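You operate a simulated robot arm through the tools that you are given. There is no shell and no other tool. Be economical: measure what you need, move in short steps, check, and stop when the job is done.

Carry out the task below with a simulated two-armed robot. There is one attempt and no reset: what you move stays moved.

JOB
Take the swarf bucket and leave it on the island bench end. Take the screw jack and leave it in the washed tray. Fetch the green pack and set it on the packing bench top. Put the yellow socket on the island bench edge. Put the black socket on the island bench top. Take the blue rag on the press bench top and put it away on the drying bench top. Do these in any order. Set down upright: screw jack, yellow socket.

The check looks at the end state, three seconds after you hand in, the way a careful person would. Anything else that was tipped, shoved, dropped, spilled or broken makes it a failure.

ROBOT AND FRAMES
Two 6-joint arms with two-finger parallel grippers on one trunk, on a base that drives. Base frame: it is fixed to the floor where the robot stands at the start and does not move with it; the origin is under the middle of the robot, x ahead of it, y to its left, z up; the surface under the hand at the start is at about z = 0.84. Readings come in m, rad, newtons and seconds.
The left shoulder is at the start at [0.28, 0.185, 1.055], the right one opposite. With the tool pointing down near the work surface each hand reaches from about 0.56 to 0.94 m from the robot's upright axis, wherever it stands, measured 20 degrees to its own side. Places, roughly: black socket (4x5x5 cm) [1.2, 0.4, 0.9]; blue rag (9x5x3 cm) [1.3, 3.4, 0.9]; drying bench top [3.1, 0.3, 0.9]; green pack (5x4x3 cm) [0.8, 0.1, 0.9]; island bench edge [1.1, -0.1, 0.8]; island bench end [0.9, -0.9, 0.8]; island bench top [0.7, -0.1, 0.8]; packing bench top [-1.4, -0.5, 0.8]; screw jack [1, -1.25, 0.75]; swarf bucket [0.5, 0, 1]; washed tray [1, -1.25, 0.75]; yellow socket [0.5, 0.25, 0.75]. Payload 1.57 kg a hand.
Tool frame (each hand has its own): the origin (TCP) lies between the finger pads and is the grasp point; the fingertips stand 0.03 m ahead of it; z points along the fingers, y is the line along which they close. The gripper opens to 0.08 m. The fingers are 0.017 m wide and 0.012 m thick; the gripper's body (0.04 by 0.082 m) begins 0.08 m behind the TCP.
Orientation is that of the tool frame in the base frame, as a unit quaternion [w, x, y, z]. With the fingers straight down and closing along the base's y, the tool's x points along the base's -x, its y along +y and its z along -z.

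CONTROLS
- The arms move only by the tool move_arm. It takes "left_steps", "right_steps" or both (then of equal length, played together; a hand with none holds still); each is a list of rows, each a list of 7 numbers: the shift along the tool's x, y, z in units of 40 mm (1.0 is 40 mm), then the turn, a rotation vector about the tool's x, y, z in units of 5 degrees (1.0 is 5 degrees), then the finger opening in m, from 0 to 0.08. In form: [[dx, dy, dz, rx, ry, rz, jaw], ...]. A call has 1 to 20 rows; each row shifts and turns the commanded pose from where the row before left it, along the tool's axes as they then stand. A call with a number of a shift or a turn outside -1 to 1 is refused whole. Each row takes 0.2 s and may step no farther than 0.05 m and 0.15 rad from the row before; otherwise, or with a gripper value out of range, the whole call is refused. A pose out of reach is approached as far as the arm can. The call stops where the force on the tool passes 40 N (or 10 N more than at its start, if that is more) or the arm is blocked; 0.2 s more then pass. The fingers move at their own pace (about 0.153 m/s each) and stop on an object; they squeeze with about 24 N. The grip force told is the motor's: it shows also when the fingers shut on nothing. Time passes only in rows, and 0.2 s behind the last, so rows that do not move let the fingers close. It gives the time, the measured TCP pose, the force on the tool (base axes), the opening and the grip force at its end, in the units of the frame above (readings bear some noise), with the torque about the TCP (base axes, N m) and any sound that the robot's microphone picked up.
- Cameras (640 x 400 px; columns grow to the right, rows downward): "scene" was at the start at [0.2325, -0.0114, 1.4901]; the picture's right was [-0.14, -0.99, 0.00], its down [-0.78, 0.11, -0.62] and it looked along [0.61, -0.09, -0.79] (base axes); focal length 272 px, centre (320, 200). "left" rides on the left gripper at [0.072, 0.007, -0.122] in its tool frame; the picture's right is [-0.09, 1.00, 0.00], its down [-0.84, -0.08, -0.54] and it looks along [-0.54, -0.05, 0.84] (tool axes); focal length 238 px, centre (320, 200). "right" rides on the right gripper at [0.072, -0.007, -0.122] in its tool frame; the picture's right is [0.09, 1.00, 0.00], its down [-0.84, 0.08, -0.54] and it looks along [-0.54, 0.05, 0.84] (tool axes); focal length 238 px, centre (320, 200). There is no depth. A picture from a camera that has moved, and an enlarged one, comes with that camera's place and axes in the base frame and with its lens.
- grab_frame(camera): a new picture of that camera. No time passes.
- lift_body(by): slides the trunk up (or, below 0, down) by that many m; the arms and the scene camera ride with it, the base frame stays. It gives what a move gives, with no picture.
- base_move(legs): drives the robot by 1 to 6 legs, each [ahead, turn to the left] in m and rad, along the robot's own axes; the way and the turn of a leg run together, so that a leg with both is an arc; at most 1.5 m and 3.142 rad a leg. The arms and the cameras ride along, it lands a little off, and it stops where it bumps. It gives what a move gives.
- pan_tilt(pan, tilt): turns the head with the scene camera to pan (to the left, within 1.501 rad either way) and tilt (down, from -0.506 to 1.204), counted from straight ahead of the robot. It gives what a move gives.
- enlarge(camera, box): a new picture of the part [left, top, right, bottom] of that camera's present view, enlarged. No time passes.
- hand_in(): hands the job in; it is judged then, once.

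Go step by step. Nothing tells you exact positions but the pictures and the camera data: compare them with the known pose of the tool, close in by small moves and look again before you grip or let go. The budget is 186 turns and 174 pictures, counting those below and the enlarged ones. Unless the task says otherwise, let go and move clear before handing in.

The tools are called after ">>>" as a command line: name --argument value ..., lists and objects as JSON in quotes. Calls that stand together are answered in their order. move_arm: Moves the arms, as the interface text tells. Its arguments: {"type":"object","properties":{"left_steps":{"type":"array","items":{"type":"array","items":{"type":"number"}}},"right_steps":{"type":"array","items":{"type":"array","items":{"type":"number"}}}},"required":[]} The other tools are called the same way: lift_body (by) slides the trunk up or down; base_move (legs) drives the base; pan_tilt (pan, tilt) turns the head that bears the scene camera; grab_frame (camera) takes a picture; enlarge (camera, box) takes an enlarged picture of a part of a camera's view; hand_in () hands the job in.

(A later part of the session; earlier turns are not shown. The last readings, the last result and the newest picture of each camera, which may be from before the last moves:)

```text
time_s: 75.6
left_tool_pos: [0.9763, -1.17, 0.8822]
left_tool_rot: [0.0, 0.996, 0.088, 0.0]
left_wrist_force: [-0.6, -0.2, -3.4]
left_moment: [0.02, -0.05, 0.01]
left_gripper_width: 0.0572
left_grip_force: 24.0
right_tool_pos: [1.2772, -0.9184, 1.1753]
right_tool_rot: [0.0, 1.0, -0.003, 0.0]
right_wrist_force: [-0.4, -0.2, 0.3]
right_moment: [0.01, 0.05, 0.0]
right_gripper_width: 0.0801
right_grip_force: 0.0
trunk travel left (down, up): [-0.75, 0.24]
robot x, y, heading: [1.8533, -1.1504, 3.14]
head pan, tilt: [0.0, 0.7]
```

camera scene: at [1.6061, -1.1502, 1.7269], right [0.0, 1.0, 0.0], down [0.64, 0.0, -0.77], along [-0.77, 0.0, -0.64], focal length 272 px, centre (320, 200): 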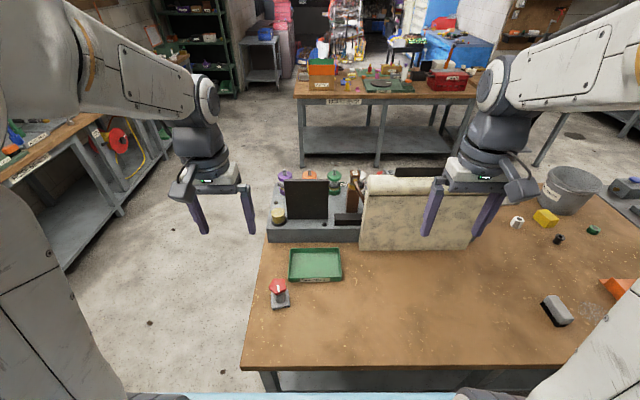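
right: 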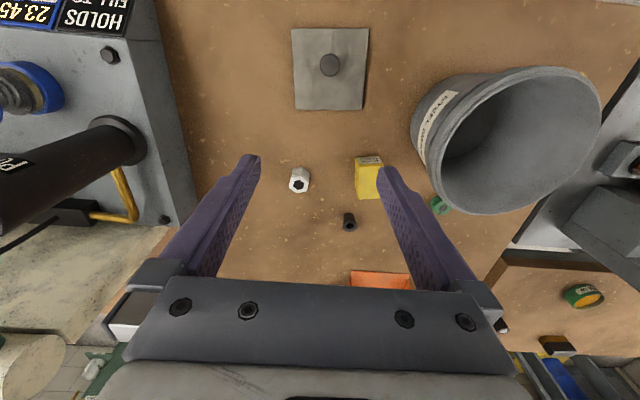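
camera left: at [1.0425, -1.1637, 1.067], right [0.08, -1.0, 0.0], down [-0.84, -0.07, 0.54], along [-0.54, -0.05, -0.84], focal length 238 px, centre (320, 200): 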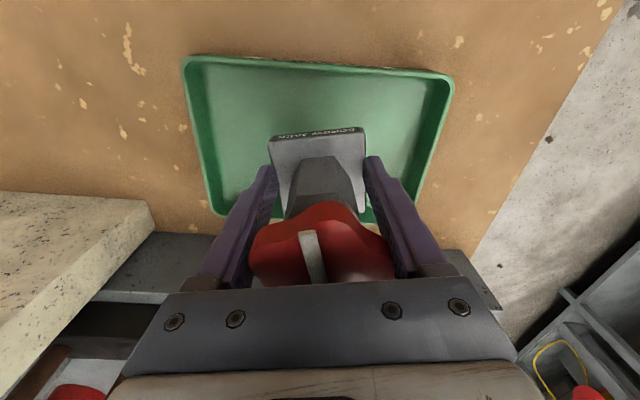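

Not yet touching; a little lower.

>>> move_arm --left_steps '[[0, 0, 0.05, 0, 0, 0, 0.04], [0, 0, 0.04, 0, 0, 0, 0.04], [0, 0, 0, 0, 0, 0, 0.04]]'

```text
time_s: 76.4
left_tool_pos: [0.9749, -1.1705, 0.8805]
left_tool_rot: [-0.001, 0.996, 0.087, -0.002]
left_wrist_force: [1.4, 1.0, 5.9]
left_moment: [-0.09, -0.18, 0.01]
left_gripper_width: 0.057
left_grip_force: 24.1
right_tool_pos: [1.2781, -0.9165, 1.1757]
right_tool_rot: [0.001, 1.0, -0.002, 0.0]
right_wrist_force: [-0.4, -0.1, 0.7]
right_moment: [0.01, 0.0, -0.04]
right_gripper_width: 0.0798
right_grip_force: 0.1
trunk travel left (down, up): [-0.75, 0.24]
robot x, y, heading: [1.8528, -1.1486, 3.134]
head pan, tilt: [0.0, 0.7]
```

Contact. I open and rise straight up.

>>> move_arm --left_steps '[[0, 0, 0, 0, 0, 0, 0.08], [0, 0, 0, 0, 0, 0, 0.08], [0, 0, -0.5, 0, 0, 0, 0.08], [0, 0, -0.9, 0, 0, 0, 0.08], [0, 0, -0.9, 0, 0, 0, 0.08], [0, 0, -0.9, 0, 0, 0, 0.08], [0, 0, -0.9, 0, 0, 0, 0.08], [0, 0, -0.9, 0, 0, 0, 0.08], [0, 0, -0.9, 0, 0, 0, 0.08]]'

>>> grab_frame --camera "scene"

>>> enlarge --camera "scene" --box '[240, 160, 400, 280]'

```text
time_s: 78.4
left_tool_pos: [0.9975, -1.1781, 1.1092]
left_tool_rot: [-0.001, 0.996, 0.087, 0.0]
left_wrist_force: [0.1, 0.0, -0.3]
left_moment: [0.0, 0.01, 0.02]
left_gripper_width: 0.0803
left_grip_force: 0.1
left hand out of reach, approached as far as the arm can: row 7, 8, 9
right_tool_pos: [1.2772, -0.9169, 1.175]
right_tool_rot: [-0.001, 1.0, -0.003, 0.001]
right_wrist_force: [0.8, 0.1, 0.7]
right_moment: [0.01, 0.02, 0.02]
right_gripper_width: 0.0801
right_grip_force: 0.0
trunk travel left (down, up): [-0.75, 0.24]
robot x, y, heading: [1.8543, -1.1542, 3.135]
head pan, tilt: [0.0, 0.7]
```

```text
139 pictures are left
camera scene: at [1.606, -1.1502, 1.5068], right [0.0, 1.0, 0.0], down [0.64, 0.0, -0.76], along [-0.76, 0.0, -0.64], focal length 272 px, centre (320, 200)
```

scene: 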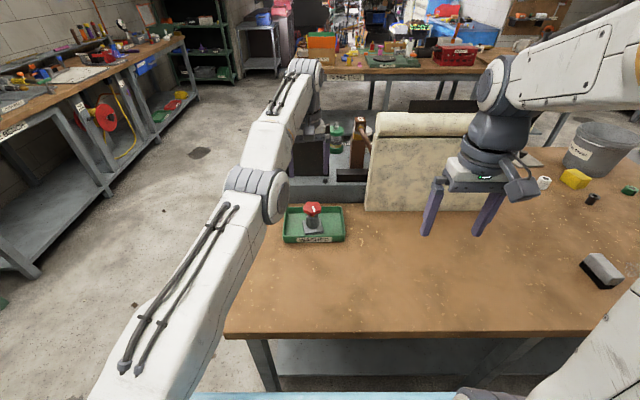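

```text
3.33 times, centred on (320, 220) of scene
camera zoom: at [1.606, -1.1502, 1.5068], right [0.0, 1.0, 0.0], down [0.64, 0.0, -0.76], along [-0.76, 0.0, -0.64], focal length 905 px, centre (320, 133)
```

zoom: 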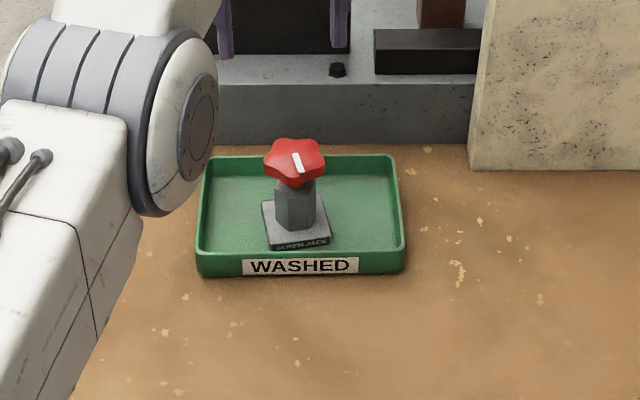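

Screw jack is in the tray, upright. I retract the left arm and move along the rear to the black socket near (1.2, 0.4).

>>> move_arm --left_steps '[[0.8, 0.6, 0, 0, 0, 0, 0.08], [0.8, 0.6, 0, 0, 0, 0, 0.08], [0.8, 0.6, 0, 0, 0, 0, 0.08], [0.8, 0.6, 0, 0, 0, 0, 0.08], [0.8, 0.6, 0, 0, 0, 0, 0.08], [0.8, 0.6, 0, 0, 0, 0, 0.08], [0.8, 0.6, 0, 0, 0, 1, 0.08], [0, 0, -1, 0, 0, 1, 0.08], [0, 0, 0, 0, 0, 0, 0.08]]'

>>> lift_body --by 0.2

>>> base_move --legs '[[0, -1.571], [1.35, 0], [0, 1.571]]'

>>> grab_frame --camera "scene"

```text
time_s: 80.4
left_tool_pos: [1.0363, -1.2024, 1.2192]
left_tool_rot: [0.0, 1.0, 0.001, 0.002]
left_wrist_force: [0.0, -0.4, -0.4]
left_moment: [0.0, -0.01, 0.01]
left_gripper_width: 0.0797
left_grip_force: 0.1
left hand out of reach, approached as far as the arm can: row 1, 2, 3, 4, 5, 6, 7, 8
right_tool_pos: [1.2774, -0.9186, 1.1761]
right_tool_rot: [0.0, 1.0, -0.002, 0.0]
right_wrist_force: [-0.5, -0.1, -0.4]
right_moment: [-0.02, -0.03, 0.01]
right_gripper_width: 0.0801
right_grip_force: 0.1
trunk travel left (down, up): [-0.75, 0.24]
robot x, y, heading: [1.8544, -1.1495, 3.132]
head pan, tilt: [0.0, 0.7]
```

```text
time_s: 82.5
left_tool_pos: [1.035, -1.2035, 1.4177]
left_tool_rot: [-0.001, 1.0, 0.001, 0.0]
left_wrist_force: [0.3, -0.6, -0.9]
left_moment: [-0.03, -0.02, 0.0]
left_gripper_width: 0.0803
left_grip_force: 0.1
right_tool_pos: [1.2773, -0.9185, 1.3768]
right_tool_rot: [0.0, 1.0, -0.003, 0.0]
right_wrist_force: [-0.1, -0.4, -0.1]
right_moment: [-0.05, 0.02, -0.03]
right_gripper_width: 0.0803
right_grip_force: 0.0
trunk travel left (down, up): [-0.95, 0.04]
robot x, y, heading: [1.8537, -1.1494, 3.135]
head pan, tilt: [0.0, 0.7]
```

```text
time_s: 97.0
left_tool_pos: [1.0829, 0.1981, 1.4186]
left_tool_rot: [0.0, 1.0, -0.023, 0.002]
left_wrist_force: [0.5, 0.2, 0.1]
left_moment: [-0.01, 0.0, -0.01]
left_gripper_width: 0.08
left_grip_force: 0.2
right_tool_pos: [1.3371, 0.4726, 1.3758]
right_tool_rot: [0.001, 1.0, -0.027, 0.0]
right_wrist_force: [-0.2, -0.2, 0.0]
right_moment: [0.01, -0.02, -0.02]
right_gripper_width: 0.0797
right_grip_force: 0.1
trunk travel left (down, up): [-0.95, 0.04]
robot x, y, heading: [1.9039, 0.211, 3.089]
head pan, tilt: [0.0, 0.7]
```

```text
137 pictures are left
camera scene: at [1.6545, 0.2232, 1.7068], right [0.05, 1.0, 0.0], down [0.64, -0.03, -0.76], along [-0.76, 0.04, -0.64], focal length 272 px, centre (320, 200)
```

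scene: 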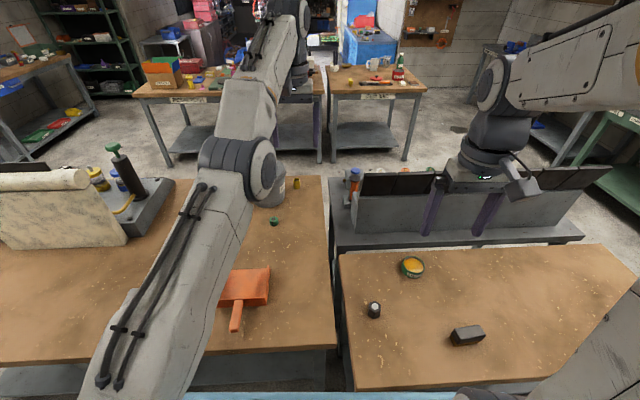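

I see the black socket on the near side bench, beside a yellow/green tin. I zoom, and also look at the green object behind the bucket.

>>> enlarge --camera "scene" --box '[330, 240, 490, 350]'

>>> enlarge --camera "scene" --box '[240, 170, 320, 240]'

```text
3.64 times, centred on (410, 295) of scene
camera zoom: at [1.6545, 0.2232, 1.7068], right [0.05, 1.0, 0.0], down [0.64, -0.03, -0.76], along [-0.76, 0.04, -0.64], focal length 988 px, centre (-7, -146)
```

zoom: 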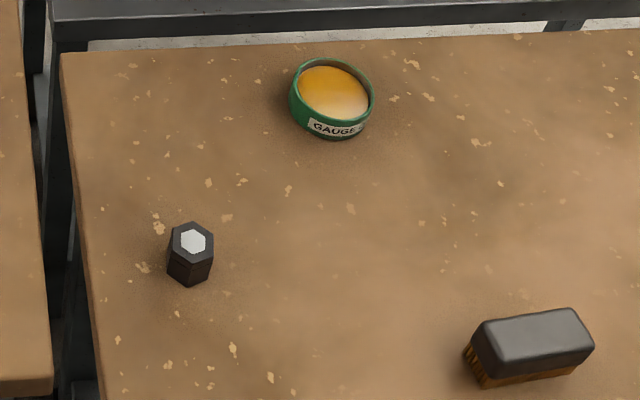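

```text
5.71 times, centred on (280, 205) of scene
camera zoom: at [1.6545, 0.2232, 1.7068], right [0.05, 1.0, 0.0], down [0.64, -0.03, -0.76], along [-0.76, 0.04, -0.64], focal length 1552 px, centre (549, 171)
```

zoom: 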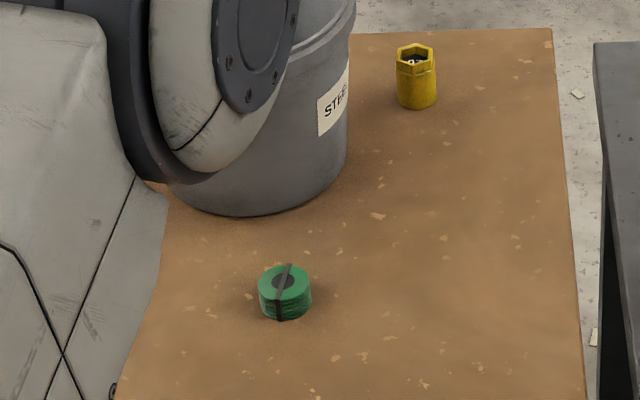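

Black socket near (1.225, 0.427); green pack (a strapped coil) near (0.78, 0.06). I lower the trunk and bring the right hand over the black socket.

>>> lift_body --by -0.2

>>> move_arm --right_steps '[[-0.92, 0.43, 0.6, 0, 0, 0, 0.08], [-0.92, 0.43, 0.6, 0, 0, 0, 0.08], [-0.92, 0.43, 0.6, 0, 0, 0, 0.08], [0, 0, 0.8, 0, 0, 0, 0.08], [0, 0, 0, 0, 0, 0, 0.08]]'

>>> grab_frame --camera "right"

```text
time_s: 99.2
left_tool_pos: [1.0818, 0.1978, 1.2172]
left_tool_rot: [0.0, 1.0, -0.023, 0.0]
left_wrist_force: [-0.4, 0.0, -0.3]
left_moment: [0.01, 0.0, 0.01]
left_gripper_width: 0.0801
left_grip_force: 0.0
right_tool_pos: [1.3383, 0.4729, 1.177]
right_tool_rot: [0.0, 1.0, -0.026, 0.0]
right_wrist_force: [0.3, -0.2, 0.0]
right_moment: [-0.05, 0.02, 0.0]
right_gripper_width: 0.0802
right_grip_force: 0.0
trunk travel left (down, up): [-0.75, 0.24]
robot x, y, heading: [1.8988, 0.211, 3.086]
head pan, tilt: [0.0, 0.7]
```

```text
time_s: 100.4
left_tool_pos: [1.0828, 0.1967, 1.2184]
left_tool_rot: [0.0, 1.0, -0.024, 0.001]
left_wrist_force: [0.4, 0.0, 0.4]
left_moment: [-0.01, 0.02, 0.01]
left_gripper_width: 0.08
left_grip_force: 0.1
right_tool_pos: [1.2239, 0.4234, 1.0721]
right_tool_rot: [0.0, 1.0, -0.026, 0.0]
right_wrist_force: [0.2, 0.0, 0.2]
right_moment: [0.02, 0.02, 0.01]
right_gripper_width: 0.08
right_grip_force: 0.1
trunk travel left (down, up): [-0.75, 0.24]
robot x, y, heading: [1.9022, 0.2071, 3.091]
head pan, tilt: [0.0, 0.7]
```

```text
134 pictures are left
camera right: at [1.2964, 0.4261, 1.1928], right [0.04, -1.0, 0.0], down [-0.84, -0.03, 0.54], along [-0.54, -0.02, -0.84], focal length 238 px, centre (320, 200)
```

right: 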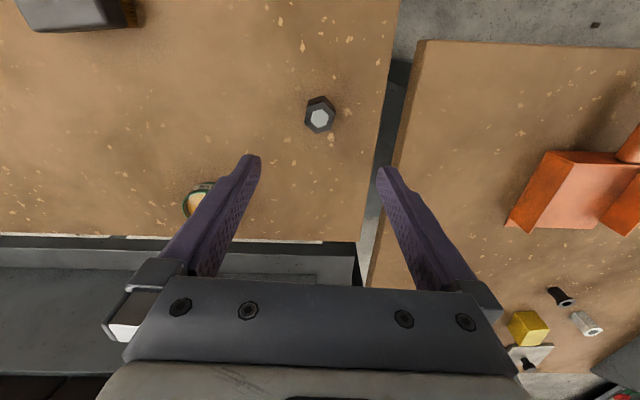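

>>> enlarge --camera "right" --box '[290, 85, 350, 145]'

```text
6.67 times, centred on (320, 115) of right
camera zoom: at [1.2964, 0.4261, 1.1928], right [0.04, -1.0, 0.0], down [-0.84, -0.03, 0.54], along [-0.54, -0.02, -0.84], focal length 1589 px, centre (320, 767)
```

zoom: 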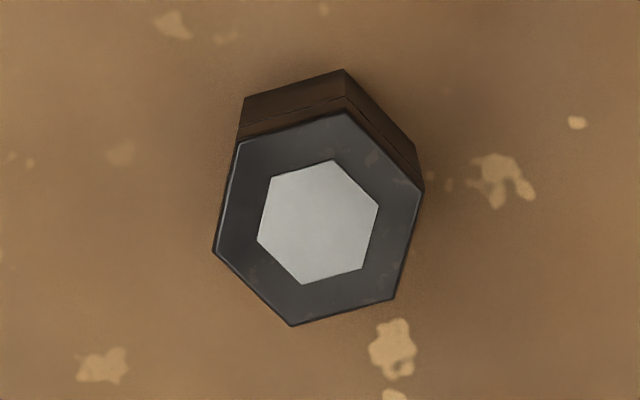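

The socket is centred and its flats want a 14° turn. I turn, go down and grip.

>>> move_arm --right_steps '[[0, 0, 0.9, 0, 0, 1, 0.08], [0, 0, 0.9, 0, 0, 1, 0.08], [0, 0, 0.9, 0, 0, 0.9, 0.08], [0, 0, 0.9, 0, 0, 0, 0.08], [0, 0, 0.6, 0, 0, 0, 0.08], [0, 0, 0.5, 0, 0, 0, 0.08], [0, 0, 0, 0, 0, 0, 0.08]]'

>>> grab_frame --camera "right"

```text
time_s: 102.0
left_tool_pos: [1.0825, 0.1972, 1.2182]
left_tool_rot: [0.0, 1.0, -0.023, 0.001]
left_wrist_force: [-0.3, 0.7, -0.8]
left_moment: [-0.02, 0.04, -0.01]
left_gripper_width: 0.0796
left_grip_force: 0.0
right_tool_pos: [1.2213, 0.4251, 0.8847]
right_tool_rot: [0.0, 0.988, -0.152, 0.0]
right_wrist_force: [-0.4, -0.2, -0.3]
right_moment: [0.03, -0.01, 0.02]
right_gripper_width: 0.0799
right_grip_force: 0.1
trunk travel left (down, up): [-0.75, 0.24]
robot x, y, heading: [1.9021, 0.211, 3.089]
head pan, tilt: [0.0, 0.7]
```

```text
132 pictures are left
camera right: at [1.2926, 0.4096, 1.0059], right [-0.21, -0.98, 0.0], down [-0.82, 0.18, 0.54], along [-0.53, 0.12, -0.84], focal length 238 px, centre (320, 200)
```

right: 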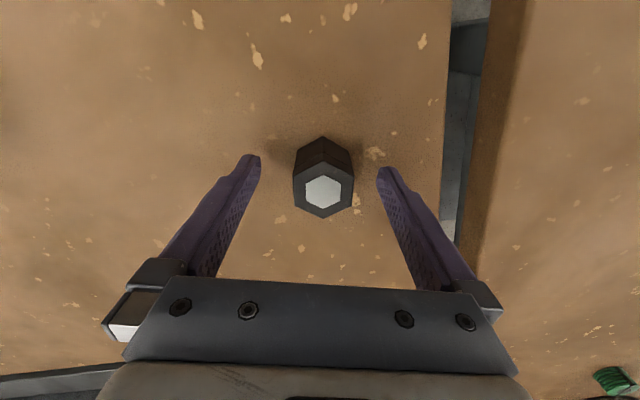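

Well aligned. Lower a few mm more, grip and lift.

>>> move_arm --right_steps '[[0, 0, 0.2, 0, 0, 0, 0.08], [0, 0, 0, 0, 0, 0, 0.02], [0, 0, 0, 0, 0, 0, 0.02], [0, 0, 0, 0, 0, 0, 0.02], [0, 0, -0.4, 0, 0, 0, 0.02], [0, 0, -0.8, 0, 0, 0, 0.02], [0, 0, -0.9, 0, 0, 0, 0.02], [0, 0, -0.9, 0, 0, 0, 0.02], [0, 0, -0.9, 0, 0, 0, 0.02], [0, 0, -0.9, 0, 0, 0, 0.02], [0, 0, -0.9, 0, 0, 0, 0.02], [0, 0, -0.9, 0, 0, 0, 0.02], [0, 0, 0, 0, 0, 0, 0.02]]'

>>> grab_frame --camera "right"

```text
time_s: 104.8
left_tool_pos: [1.0817, 0.1978, 1.2179]
left_tool_rot: [0.0, 1.0, -0.022, 0.001]
left_wrist_force: [0.1, -0.8, 0.0]
left_moment: [-0.02, 0.01, -0.03]
left_gripper_width: 0.0801
left_grip_force: 0.1
right_tool_pos: [1.2246, 0.4251, 1.1406]
right_tool_rot: [0.0, 0.988, -0.152, 0.0]
right_wrist_force: [-0.7, 0.3, -0.8]
right_moment: [0.01, -0.05, 0.0]
right_gripper_width: 0.0369
right_grip_force: 23.7
trunk travel left (down, up): [-0.75, 0.24]
robot x, y, heading: [1.9012, 0.2107, 3.088]
head pan, tilt: [0.0, 0.7]
```

```text
131 pictures are left
camera right: at [1.2958, 0.4097, 1.2616], right [-0.21, -0.98, 0.0], down [-0.82, 0.18, 0.54], along [-0.53, 0.12, -0.84], focal length 238 px, centre (320, 200)
```

right: 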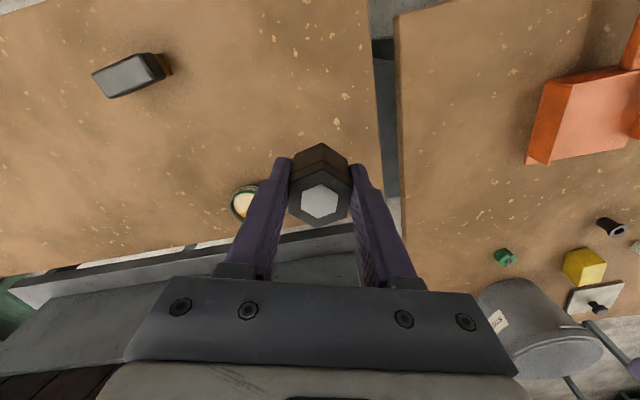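

Black socket held. I tuck the left arm, raise the trunk and drive round to the front.

>>> move_arm --left_steps '[[0.87, 0.65, 0, 0, 0, 0, 0.08], [0.87, 0.65, 0, 0, 0, 0, 0.08], [0.87, 0.65, 0, 0, 0, 0, 0.08], [0.87, 0.65, 0, 0, 0, 0, 0.08], [0.87, 0.65, 0, 0, 0, 0, 0.08], [0.87, 0.65, 0, 0, 0, 0, 0.08], [0, 0, 0, 0, 0, 0, 0.08]]'

>>> lift_body --by 0.2

>>> base_move --legs '[[0, 1.623], [1.5, 0], [0.55, 0], [0, -1.571], [1.5, 0], [0.85, 0]]'

```text
time_s: 106.4
left_tool_pos: [1.1706, 0.0603, 1.2164]
left_tool_rot: [0.0, 1.0, -0.022, 0.0]
left_wrist_force: [0.8, -0.7, 0.0]
left_moment: [0.03, 0.01, -0.02]
left_gripper_width: 0.08
left_grip_force: 0.0
left hand out of reach, approached as far as the arm can: row 1, 2, 3
right_tool_pos: [1.226, 0.4248, 1.1404]
right_tool_rot: [0.0, 0.988, -0.151, 0.0]
right_wrist_force: [-0.1, 0.3, -0.5]
right_moment: [0.03, 0.02, 0.0]
right_gripper_width: 0.0366
right_grip_force: 23.9
trunk travel left (down, up): [-0.75, 0.24]
robot x, y, heading: [1.9008, 0.2096, 3.087]
head pan, tilt: [0.0, 0.7]
```

```text
time_s: 108.6
left_tool_pos: [1.1694, 0.0618, 1.4158]
left_tool_rot: [0.0, 1.0, -0.022, 0.001]
left_wrist_force: [0.3, 0.8, 0.1]
left_moment: [-0.01, -0.01, -0.01]
left_gripper_width: 0.0803
left_grip_force: 0.0
right_tool_pos: [1.2252, 0.4255, 1.3406]
right_tool_rot: [0.0, 0.988, -0.152, -0.001]
right_wrist_force: [-0.2, 1.2, -0.5]
right_moment: [-0.01, -0.02, 0.0]
right_gripper_width: 0.0368
right_grip_force: 23.6
trunk travel left (down, up): [-0.95, 0.04]
robot x, y, heading: [1.901, 0.213, 3.089]
head pan, tilt: [0.0, 0.7]
```

```text
time_s: 137.8
left_tool_pos: [-1.1534, -2.0216, 1.4152]
left_tool_rot: [0.0, 1.0, 0.003, 0.001]
left_wrist_force: [-0.5, -0.1, 0.7]
left_moment: [0.02, -0.01, -0.02]
left_gripper_width: 0.0798
left_grip_force: 0.1
right_tool_pos: [-1.1173, -1.6548, 1.3393]
right_tool_rot: [0.0, 0.992, -0.127, -0.001]
right_wrist_force: [-0.4, -0.5, -0.6]
right_moment: [0.0, 0.03, -0.01]
right_gripper_width: 0.0365
right_grip_force: 23.6
trunk travel left (down, up): [-0.95, 0.04]
robot x, y, heading: [-0.4331, -1.8355, -3.145]
head pan, tilt: [0.0, 0.7]
```

>>> base_move --legs '[[0, -1.568], [1.5, 0], [0.3, 0], [0, -1.571], [0.4, 0]]'

>>> pan_tilt --pan 0.0 --tilt 0.85

>>> grab_frame --camera "scene"

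```text
time_s: 156.7
left_tool_pos: [0.6255, 0.2774, 1.4156]
left_tool_rot: [-0.001, -0.048, 0.999, 0.0]
left_wrist_force: [0.0, -0.4, -0.2]
left_moment: [-0.03, -0.01, 0.02]
left_gripper_width: 0.08
left_grip_force: 0.1
right_tool_pos: [0.6216, -0.0903, 1.34]
right_tool_rot: [0.0, 0.082, 0.997, 0.0]
right_wrist_force: [-0.7, 0.0, -1.2]
right_moment: [0.01, 0.03, -0.01]
right_gripper_width: 0.0367
right_grip_force: 24.3
trunk travel left (down, up): [-0.95, 0.04]
robot x, y, heading: [-0.0778, 0.0249, 0.088]
head pan, tilt: [0.0, 0.7]
```

```text
time_s: 157.4
left_tool_pos: [0.6248, 0.2776, 1.4154]
left_tool_rot: [-0.002, -0.048, 0.999, -0.001]
left_wrist_force: [-0.6, -0.1, 0.6]
left_moment: [0.0, 0.05, 0.0]
left_gripper_width: 0.08
left_grip_force: 0.2
right_tool_pos: [0.6211, -0.0921, 1.3399]
right_tool_rot: [-0.001, 0.083, 0.997, -0.001]
right_wrist_force: [-0.9, -0.2, -1.1]
right_moment: [-0.03, 0.03, 0.03]
right_gripper_width: 0.0368
right_grip_force: 24.1
trunk travel left (down, up): [-0.95, 0.04]
robot x, y, heading: [-0.0775, 0.0258, 0.091]
head pan, tilt: [0.0, 0.85]
```

```text
130 pictures are left
camera scene: at [0.1575, 0.0472, 1.6946], right [0.09, -1.0, 0.0], down [-0.75, -0.07, -0.66], along [0.66, 0.06, -0.75], focal length 272 px, centre (320, 200)
```

scene: 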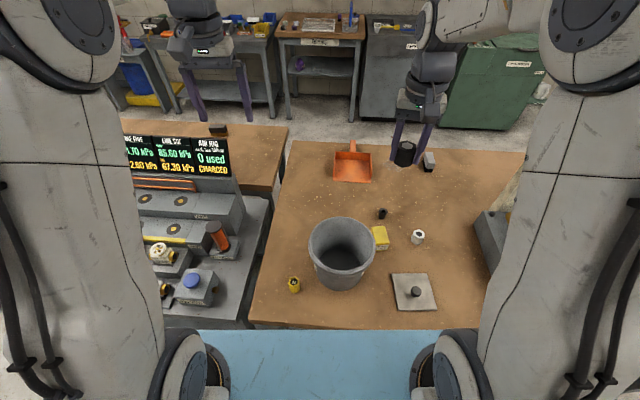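

At the front: bucket centre about (0.61, 0.02), rim z≈1.01. Free spot for the black socket about (0.67, -0.20). I move the right hand over it and lower.

>>> move_arm --right_steps '[[-0.55, -0.82, 0, 0, 0, 0, 0.02], [-0.55, -0.82, 0, 0, 0, 0, 0.02], [-0.55, -0.82, 0, 0, 0, 0, 0.02], [0, 0, 0, 0, 0, 0, 0.02]]'

>>> lift_body --by -0.2

>>> grab_frame --camera "right"

>>> enlarge --camera "scene" --box '[240, 120, 500, 320]'

```text
time_s: 158.4
left_tool_pos: [0.625, 0.2768, 1.416]
left_tool_rot: [-0.001, -0.048, 0.999, 0.0]
left_wrist_force: [0.0, -0.3, 0.1]
left_moment: [0.02, 0.02, 0.0]
left_gripper_width: 0.0801
left_grip_force: 0.0
right_tool_pos: [0.6717, -0.2004, 1.3393]
right_tool_rot: [-0.001, 0.082, 0.997, 0.001]
right_wrist_force: [0.9, 0.1, -0.7]
right_moment: [0.02, 0.0, 0.0]
right_gripper_width: 0.0367
right_grip_force: 23.9
trunk travel left (down, up): [-0.95, 0.04]
robot x, y, heading: [-0.0806, 0.0273, 0.09]
head pan, tilt: [0.0, 0.85]
```

```text
time_s: 160.6
left_tool_pos: [0.625, 0.2772, 1.2149]
left_tool_rot: [-0.001, -0.048, 0.999, 0.0]
left_wrist_force: [0.1, -0.2, 0.4]
left_moment: [-0.02, -0.01, 0.0]
left_gripper_width: 0.0801
left_grip_force: 0.1
right_tool_pos: [0.6715, -0.1992, 1.1396]
right_tool_rot: [0.0, 0.083, 0.997, 0.0]
right_wrist_force: [-0.3, 0.6, -1.0]
right_moment: [0.0, 0.04, -0.02]
right_gripper_width: 0.0368
right_grip_force: 23.5
trunk travel left (down, up): [-0.75, 0.24]
robot x, y, heading: [-0.08, 0.0274, 0.088]
head pan, tilt: [0.0, 0.85]
```

```text
129 pictures are left
camera right: at [0.5991, -0.1947, 1.2606], right [0.07, 1.0, 0.0], down [0.84, -0.06, 0.54], along [0.54, -0.04, -0.84], focal length 238 px, centre (320, 200)
```

right: 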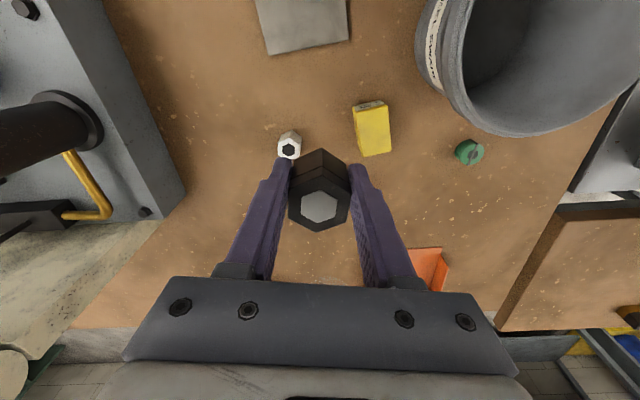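

```text
2.00 times, centred on (370, 220) of scene
camera zoom: at [0.1575, 0.0472, 1.4946], right [0.09, -1.0, 0.0], down [-0.75, -0.07, -0.66], along [0.66, 0.06, -0.75], focal length 543 px, centre (220, 160)
```

zoom: 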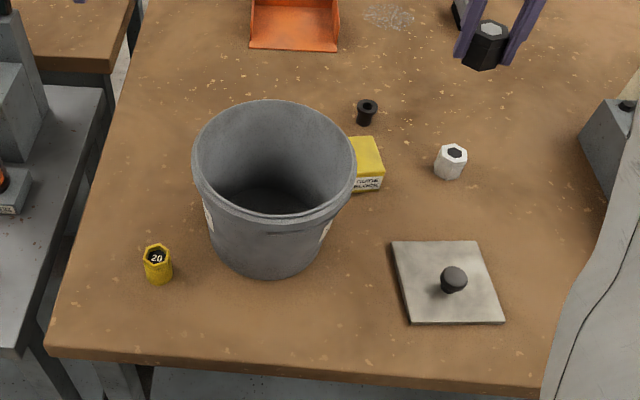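

I shift slightly away from the yellow block, then lower toward the bench.

>>> move_arm --right_steps '[[0.45, -0.33, 0.7, 0, 0, 0, 0.02], [0, 0, 0.95, 0, 0, 0, 0.02], [0, 0, 0.95, 0, 0, 0, 0.02], [0, 0, 0.95, 0, 0, 0, 0.02], [0, 0, 0.95, 0, 0, 0, 0.02], [0, 0, 0.95, 0, 0, 0, 0.02], [0, 0, 0.5, 0, 0, 0, 0.02], [0, 0, 0, 0, 0, 0, 0.02]]'

>>> grab_frame --camera "right"

>>> enlarge --camera "scene" --box '[280, 160, 440, 280]'

```text
time_s: 162.4
left_tool_pos: [0.626, 0.2771, 1.216]
left_tool_rot: [-0.001, -0.047, 0.999, 0.0]
left_wrist_force: [-0.5, 0.8, 0.6]
left_moment: [0.0, 0.0, 0.04]
left_gripper_width: 0.0801
left_grip_force: 0.0
right_tool_pos: [0.6528, -0.2101, 0.899]
right_tool_rot: [0.0, 0.082, 0.997, 0.0]
right_wrist_force: [0.8, -0.2, -0.4]
right_moment: [-0.01, 0.01, 0.01]
right_gripper_width: 0.0368
right_grip_force: 23.7
trunk travel left (down, up): [-0.75, 0.24]
robot x, y, heading: [-0.0787, 0.0245, 0.088]
head pan, tilt: [0.0, 0.85]
```

```text
127 pictures are left
camera right: at [0.5803, -0.204, 1.02], right [0.07, 1.0, 0.0], down [0.84, -0.06, 0.54], along [0.54, -0.04, -0.84], focal length 238 px, centre (320, 200)
```

right: 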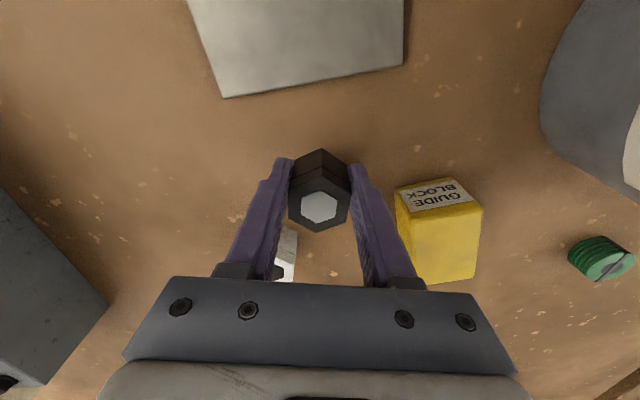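

```text
3.33 times, centred on (360, 220) of scene
camera zoom: at [0.1577, 0.0471, 1.4945], right [0.09, -1.0, 0.0], down [-0.75, -0.07, -0.66], along [0.66, 0.06, -0.75], focal length 905 px, centre (187, 133)
```

zoom: 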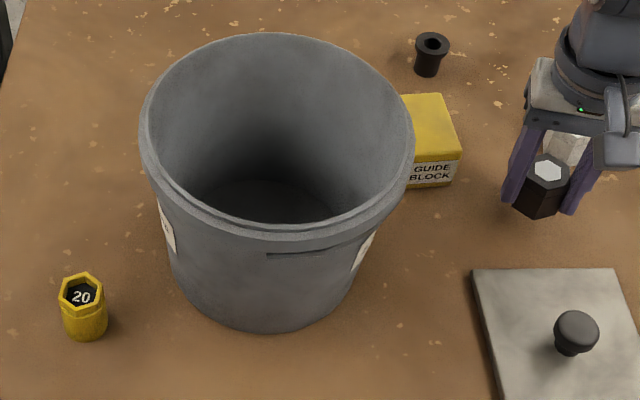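

>>> move_arm --right_steps '[[0, 0, 0.25, 0, 0, 0, 0.02], [0, 0, 0.15, 0, 0, 0, 0.02], [0, 0, 0.1, 0, 0, 0, 0.02], [0, 0, 0.05, 0, 0, 0, 0.02], [0, 0, 0, 0, 0, 0, 0.02]]'

```text
time_s: 163.6
left_tool_pos: [0.6253, 0.2772, 1.2163]
left_tool_rot: [-0.001, -0.048, 0.999, 0.001]
left_wrist_force: [0.2, -0.1, 0.4]
left_moment: [-0.01, 0.02, 0.01]
left_gripper_width: 0.08
left_grip_force: 0.1
right_tool_pos: [0.6522, -0.2098, 0.8775]
right_tool_rot: [0.0, 0.084, 0.997, 0.0]
right_wrist_force: [-0.7, -0.9, -1.1]
right_moment: [0.01, 0.0, -0.05]
right_gripper_width: 0.0368
right_grip_force: 24.1
trunk travel left (down, up): [-0.75, 0.24]
robot x, y, heading: [-0.0778, 0.0276, 0.091]
head pan, tilt: [0.0, 0.85]
```

>>> move_arm --right_steps '[[0, 0, 0.06, 0, 0, 0, 0.02], [0, 0, 0.06, 0, 0, 0, 0.02], [0, 0, 0, 0, 0, 0, 0.02]]'

```text
time_s: 164.4
left_tool_pos: [0.6249, 0.2766, 1.2166]
left_tool_rot: [-0.001, -0.047, 0.999, 0.0]
left_wrist_force: [0.0, 0.1, -0.6]
left_moment: [0.0, 0.01, -0.01]
left_gripper_width: 0.0799
left_grip_force: 0.1
right_tool_pos: [0.6521, -0.2097, 0.8749]
right_tool_rot: [0.001, 0.082, 0.997, 0.0]
right_wrist_force: [-0.4, 0.4, 14.9]
right_moment: [0.05, -0.01, 0.02]
right_gripper_width: 0.0371
right_grip_force: 24.4
trunk travel left (down, up): [-0.75, 0.24]
robot x, y, heading: [-0.0817, 0.0246, 0.088]
head pan, tilt: [0.0, 0.85]
```

Contact with the bench. I back off the push, open modestly and rise.

>>> move_arm --right_steps '[[0, 0, -0.04, 0, 0, 0, 0.02], [0, 0, 0, 0, 0, 0, 0.055], [0, 0, 0, 0, 0, 0, 0.055], [0, 0, -0.5, 0, 0, 0, 0.055], [0, 0, -0.9, 0, 0, 0, 0.055], [0, 0, -0.9, 0, 0, 0, 0.055], [0, 0, -0.9, 0, 0, 0, 0.055], [0, 0, -0.9, 0, 0, 0, 0.055], [0, 0, -0.9, 0, 0, 0, 0.08], [0, 0, -0.9, 0, 0, 0, 0.08], [0, 0, 0, 0, 0, 0, 0.08]]'

>>> grab_frame --camera "right"

>>> grab_frame --camera "scene"

```text
time_s: 166.8
left_tool_pos: [0.6257, 0.2769, 1.2162]
left_tool_rot: [-0.001, -0.049, 0.999, 0.0]
left_wrist_force: [-0.8, -0.7, 0.4]
left_moment: [0.01, 0.02, 0.0]
left_gripper_width: 0.0795
left_grip_force: 0.0
right_tool_pos: [0.6486, -0.2087, 1.1116]
right_tool_rot: [0.0, 0.083, 0.997, 0.0]
right_wrist_force: [0.0, -0.4, -1.2]
right_moment: [0.03, -0.01, 0.04]
right_gripper_width: 0.08
right_grip_force: 0.0
trunk travel left (down, up): [-0.75, 0.24]
robot x, y, heading: [-0.0751, 0.0267, 0.088]
head pan, tilt: [0.0, 0.85]
```

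```text
125 pictures are left
camera right: at [0.5759, -0.2036, 1.2326], right [0.07, 1.0, 0.0], down [0.84, -0.06, 0.54], along [0.54, -0.04, -0.84], focal length 238 px, centre (320, 200)
```

right: 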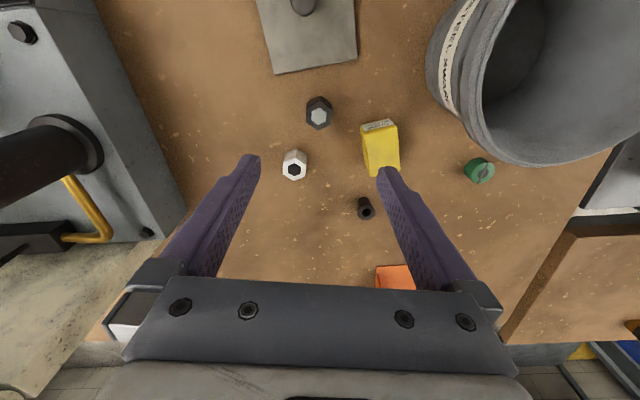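

```text
124 pictures are left
camera scene: at [0.1573, 0.0472, 1.4946], right [0.09, -1.0, 0.0], down [-0.75, -0.07, -0.66], along [0.66, 0.06, -0.75], focal length 272 px, centre (320, 200)
```

scene: 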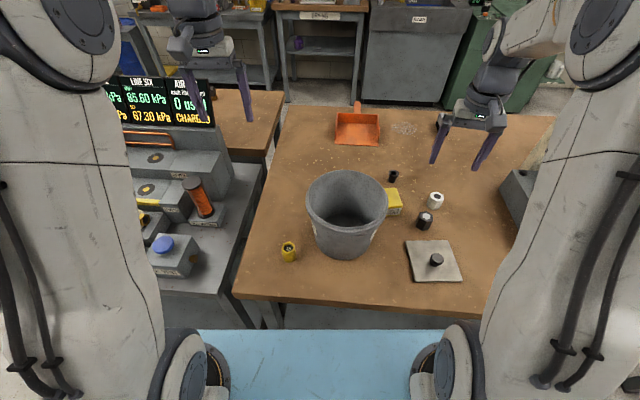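

Black socket stands at (0.65, -0.21). Next the left hand goes over the yellow socket near (0.52, 0.165).

>>> move_arm --left_steps '[[0.725, -0.64, 0, 0, 0, 0, 0.08], [0.725, -0.64, 0, 0, 0, 0, 0.08], [0.725, -0.64, 0, 0, 0, 0, 0.08], [0.725, -0.64, 0, 0, 0, 0, 0.08], [0, 0, 0.9, 0, 0, 0, 0.08], [0, 0, 0.9, 0, 0, 0, 0.08], [0, 0, 0, 0, 0, 0, 0.08]]'

>>> grab_frame --camera "left"

```text
time_s: 168.4
left_tool_pos: [0.5177, 0.1629, 1.1441]
left_tool_rot: [-0.001, -0.048, 0.999, -0.001]
left_wrist_force: [-0.1, 0.7, -0.3]
left_moment: [-0.05, -0.02, 0.0]
left_gripper_width: 0.0799
left_grip_force: 0.0
right_tool_pos: [0.6471, -0.2093, 1.111]
right_tool_rot: [0.0, 0.083, 0.997, 0.0]
right_wrist_force: [0.4, 0.0, -0.3]
right_moment: [-0.04, 0.02, 0.01]
right_gripper_width: 0.0801
right_grip_force: 0.0
trunk travel left (down, up): [-0.75, 0.24]
robot x, y, heading: [-0.0777, 0.0293, 0.093]
head pan, tilt: [0.0, 0.85]
```

```text
123 pictures are left
camera left: at [0.4454, 0.1636, 1.2659], right [0.0, 1.0, 0.0], down [0.84, 0.0, 0.54], along [0.54, 0.0, -0.84], focal length 238 px, centre (320, 200)
```

left: 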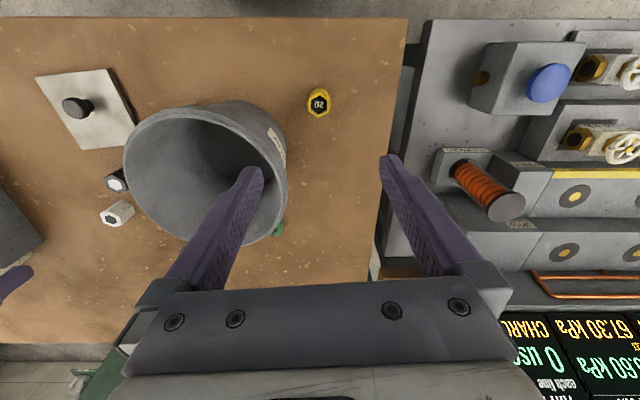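

>>> enlarge --camera "left" --box '[280, 70, 360, 130]'

```text
6.67 times, centred on (320, 100) of left
camera zoom: at [0.4454, 0.1636, 1.2659], right [0.0, 1.0, 0.0], down [0.84, 0.0, 0.54], along [0.54, 0.0, -0.84], focal length 1589 px, centre (320, 867)
```

zoom: 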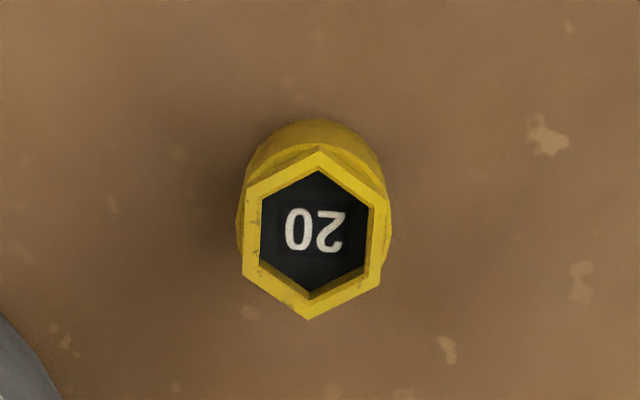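

The hex flats already align. I lower with a 60 mm opening, beside the bucket.

>>> move_arm --left_steps '[[0.05, 0, 0.9, 0, 0, 0, 0.06], [0, 0, 0.9, 0, 0, 0, 0.06], [0, 0, 0.9, 0, 0, 0, 0.06], [0, 0, 0.9, 0, 0, 0, 0.06], [0, 0, 0.9, 0, 0, 0, 0.06], [0, 0, 0.9, 0, 0, 0, 0.06], [0, 0, 0.9, 0, 0, 0, 0.06], [0, 0, 0.3, 0, 0, 0, 0.06], [0, 0, 0, 0, 0, 0, 0.06]]'

>>> grab_frame --camera "left"

```text
time_s: 170.4
left_tool_pos: [0.5151, 0.1639, 0.8775]
left_tool_rot: [0.001, -0.049, 0.999, 0.0]
left_wrist_force: [0.9, -0.2, -0.3]
left_moment: [0.0, -0.01, 0.04]
left_gripper_width: 0.0599
left_grip_force: 0.0
right_tool_pos: [0.6475, -0.2096, 1.1109]
right_tool_rot: [0.0, 0.083, 0.997, 0.0]
right_wrist_force: [-0.2, -0.5, -0.2]
right_moment: [0.01, 0.03, 0.0]
right_gripper_width: 0.08
right_grip_force: 0.1
trunk travel left (down, up): [-0.75, 0.24]
robot x, y, heading: [-0.0744, 0.0275, 0.091]
head pan, tilt: [0.0, 0.85]
```

```text
121 pictures are left
camera left: at [0.4429, 0.1636, 1.0016], right [0.0, 1.0, 0.0], down [0.84, 0.0, 0.54], along [0.54, 0.0, -0.84], focal length 238 px, centre (320, 200)
```

left: 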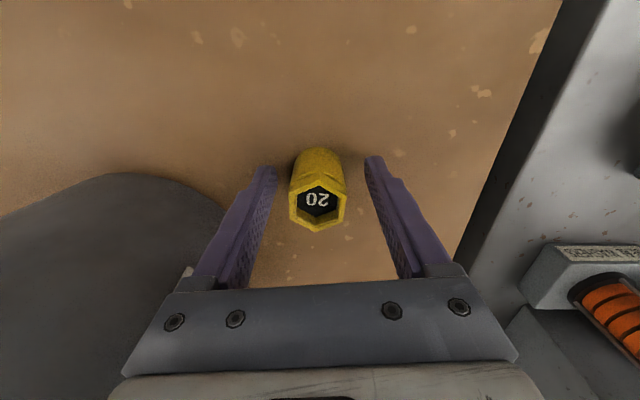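

Aligned. Close and lift.

>>> move_arm --left_steps '[[0, 0, 0, 0, 0, 0, 0.01], [0, 0, 0, 0, 0, 0, 0.01], [0, 0, 0, 0, 0, 0, 0.01], [0, 0, -0.4, 0, 0, 0, 0.01], [0, 0, -0.9, 0, 0, 0, 0.01], [0, 0, -0.9, 0, 0, 0, 0.01], [0, 0, -0.9, 0, 0, 0, 0.01], [0, 0, -0.9, 0, 0, 0, 0.01], [0, 0, -0.9, 0, 0, 0, 0.01], [0, 0, -0.9, 0, 0, 0, 0.01], [0, 0, -0.9, 0, 0, 0, 0.01], [0, 0, -0.9, 0, 0, 0, 0.01], [0, 0, 0, 0, 0, 0, 0.01]]'

>>> grab_frame --camera "left"

>>> enlarge --camera "scene" --box '[240, 130, 480, 290]'

```text
time_s: 173.2
left_tool_pos: [0.5162, 0.165, 1.1864]
left_tool_rot: [0.0, -0.048, 0.999, 0.0]
left_wrist_force: [0.3, 0.2, -0.5]
left_moment: [-0.03, -0.01, -0.01]
left_gripper_width: 0.0329
left_grip_force: 23.9
right_tool_pos: [0.6486, -0.2091, 1.1108]
right_tool_rot: [-0.001, 0.083, 0.997, -0.001]
right_wrist_force: [0.0, 0.4, 0.5]
right_moment: [-0.02, -0.01, -0.03]
right_gripper_width: 0.0802
right_grip_force: 0.0
trunk travel left (down, up): [-0.75, 0.24]
robot x, y, heading: [-0.083, 0.0291, 0.092]
head pan, tilt: [0.0, 0.85]
```

```text
120 pictures are left
camera left: at [0.4447, 0.1653, 1.309], right [0.0, 1.0, 0.0], down [0.84, 0.0, 0.54], along [0.54, 0.0, -0.84], focal length 238 px, centre (320, 200)
```

left: 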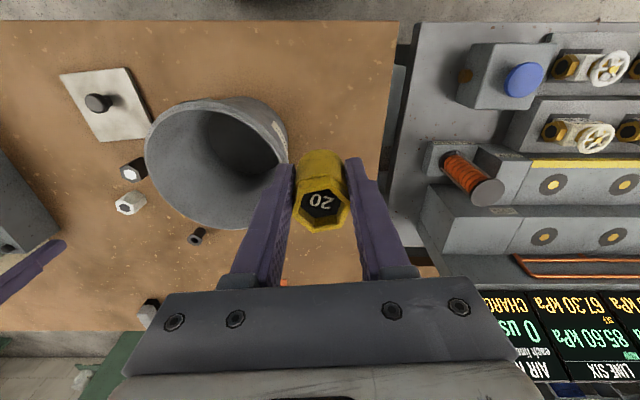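

```text
2.50 times, centred on (360, 210) of scene
camera zoom: at [0.1574, 0.0472, 1.4946], right [0.09, -1.0, 0.0], down [-0.75, -0.07, -0.66], along [0.66, 0.06, -0.75], focal length 679 px, centre (220, 175)
```

zoom: 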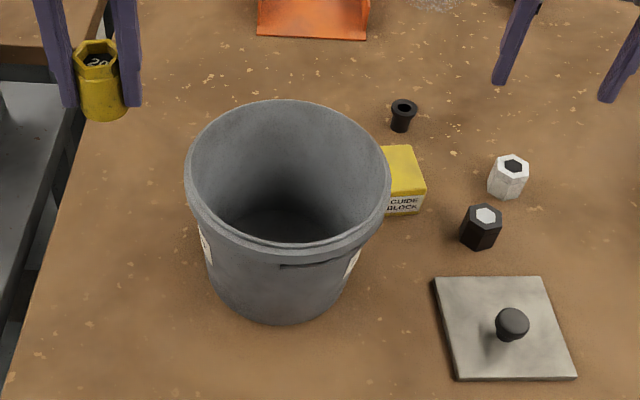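

Yellow socket held in the left hand. Now the right hand goes above the right rim of the bucket to look inside and locate the wall.

>>> move_arm --right_steps '[[0.47, 0.74, -0.3, 0, 0, 0, 0.08], [0.47, 0.74, -0.3, 0, 0, 0, 0.08], [0.47, 0.74, 0, 0, 0, 0, 0.08], [0.47, 0.74, 0, 0, 0, 0, 0.08], [0, 0, 0, 0, 0, 0, 0.08]]'

>>> grab_frame --camera "right"

>>> grab_frame --camera "scene"

```text
time_s: 174.4
left_tool_pos: [0.5173, 0.1648, 1.1848]
left_tool_rot: [-0.002, -0.048, 0.999, 0.0]
left_wrist_force: [-0.3, -0.1, -1.0]
left_moment: [0.0, 0.01, 0.02]
left_gripper_width: 0.0326
left_grip_force: 23.8
right_tool_pos: [0.5927, -0.0775, 1.1336]
right_tool_rot: [0.0, 0.082, 0.997, 0.0]
right_wrist_force: [0.2, 0.0, -0.1]
right_moment: [-0.02, 0.0, 0.0]
right_gripper_width: 0.0801
right_grip_force: 0.0
trunk travel left (down, up): [-0.75, 0.24]
robot x, y, heading: [-0.0789, 0.0329, 0.089]
head pan, tilt: [0.0, 0.85]
```

```text
118 pictures are left
camera right: at [0.5214, -0.0724, 1.2555], right [0.07, 1.0, 0.0], down [0.84, -0.06, 0.54], along [0.54, -0.04, -0.84], focal length 238 px, centre (320, 200)
```

right: 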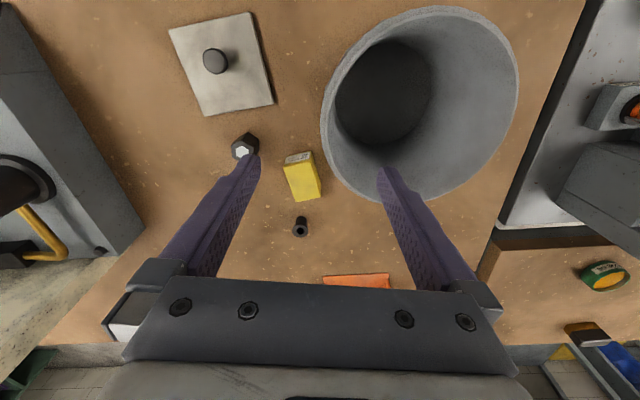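

```text
117 pictures are left
camera scene: at [0.1574, 0.0474, 1.4946], right [0.09, -1.0, 0.0], down [-0.75, -0.07, -0.66], along [0.66, 0.06, -0.75], focal length 272 px, centre (320, 200)
```

scene: 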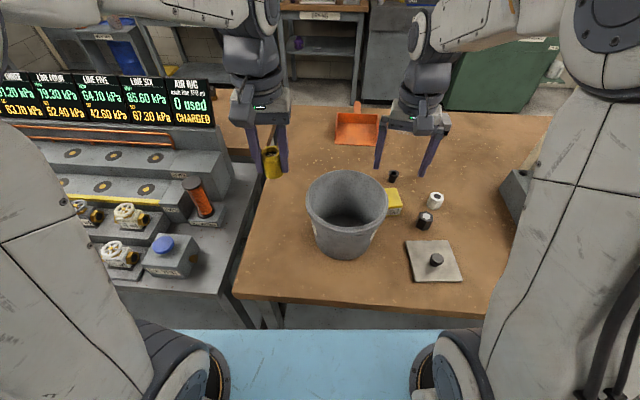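

The bucket is empty; rim centre about (0.59, 0.017), radius 0.095, rim z≈1.007. I align with the right wall and go down part way.

>>> move_arm --right_steps '[[0.45, 0, 0.7, 0, 0, 0, 0.08], [0, 0.05, 0.7, 0, 0, 0, 0.08], [0, 0, 0.7, 0, 0, 0, 0.08], [0, 0, 0, 0, 0, 0, 0.08]]'

>>> grab_frame --camera "right"

>>> enlarge --camera "scene" --box '[280, 120, 440, 270]'

```text
time_s: 175.4
left_tool_pos: [0.5176, 0.1655, 1.1851]
left_tool_rot: [-0.002, -0.048, 0.999, 0.001]
left_wrist_force: [-0.5, -0.4, -0.1]
left_moment: [-0.02, 0.0, 0.01]
left_gripper_width: 0.033
left_grip_force: 24.0
right_tool_pos: [0.5794, -0.0751, 1.0512]
right_tool_rot: [-0.001, 0.083, 0.997, 0.001]
right_wrist_force: [-0.1, 0.2, -0.7]
right_moment: [-0.01, 0.03, 0.02]
right_gripper_width: 0.0797
right_grip_force: 0.1
trunk travel left (down, up): [-0.75, 0.24]
robot x, y, heading: [-0.0784, 0.0255, 0.088]
head pan, tilt: [0.0, 0.85]
```

```text
116 pictures are left
camera right: at [0.5084, -0.0693, 1.1712], right [0.07, 1.0, 0.0], down [0.84, -0.06, 0.54], along [0.54, -0.04, -0.84], focal length 238 px, centre (320, 200)
```

right: 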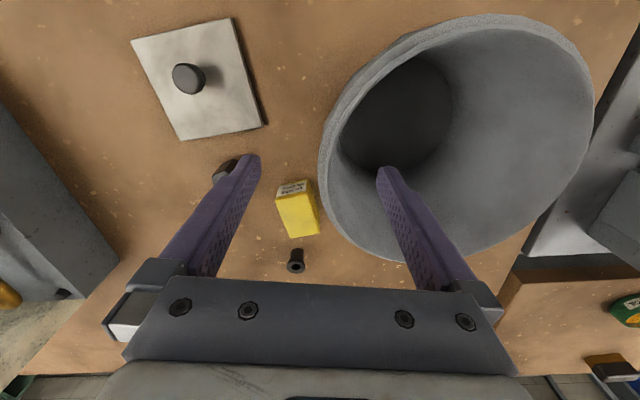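

```text
2.67 times, centred on (360, 195) of scene
camera zoom: at [0.1577, 0.0472, 1.4945], right [0.09, -1.0, 0.0], down [-0.75, -0.07, -0.66], along [0.66, 0.06, -0.75], focal length 724 px, centre (213, 213)
```

zoom: 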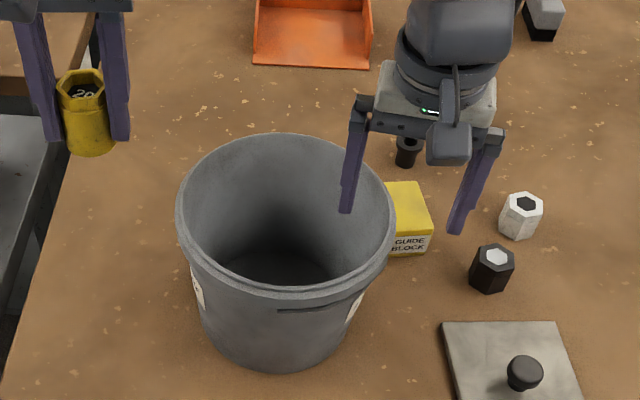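

Wall lies between the fingers. Down and close gently.

>>> move_arm --right_steps '[[0, 0, 0.6, 0, 0, 0, 0.08], [0, 0, 0.6, 0, 0, 0, 0.08], [0, 0, 0.5, 0, 0, 0, 0.08], [0, 0, 0, 0, 0, 0, 0.08]]'

>>> grab_frame --camera "right"

>>> enlarge --camera "scene" --box '[280, 120, 440, 270]'

```text
time_s: 176.4
left_tool_pos: [0.5174, 0.1649, 1.1854]
left_tool_rot: [-0.001, -0.048, 0.999, 0.0]
left_wrist_force: [0.2, 0.5, -0.3]
left_moment: [-0.02, 0.02, -0.04]
left_gripper_width: 0.0329
left_grip_force: 24.3
right_tool_pos: [0.5821, -0.075, 0.9813]
right_tool_rot: [0.0, 0.084, 0.996, 0.0]
right_wrist_force: [0.1, 0.2, 0.0]
right_moment: [0.0, 0.03, -0.02]
right_gripper_width: 0.0802
right_grip_force: 0.1
trunk travel left (down, up): [-0.75, 0.24]
robot x, y, heading: [-0.0727, 0.0252, 0.088]
head pan, tilt: [0.0, 0.85]
```

```text
114 pictures are left
camera right: at [0.5104, -0.0703, 1.1042], right [0.07, 1.0, 0.0], down [0.84, -0.06, 0.54], along [0.54, -0.04, -0.84], focal length 238 px, centre (320, 200)
```

right: 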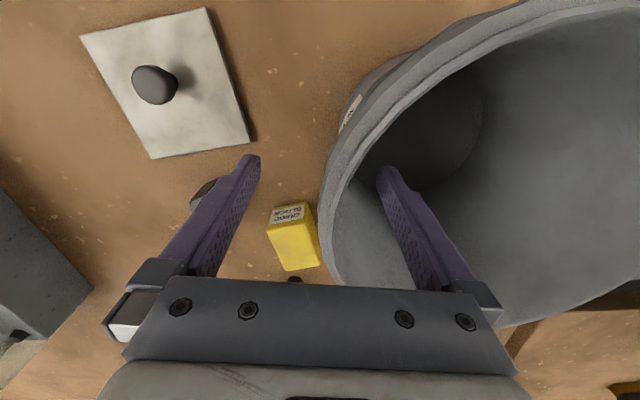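

```text
2.67 times, centred on (360, 195) of scene
camera zoom: at [0.1577, 0.0472, 1.4945], right [0.09, -1.0, 0.0], down [-0.75, -0.07, -0.66], along [0.66, 0.06, -0.75], focal length 724 px, centre (213, 213)
```

zoom: 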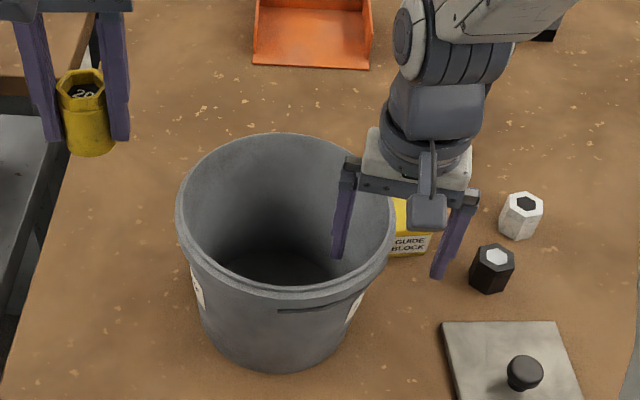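

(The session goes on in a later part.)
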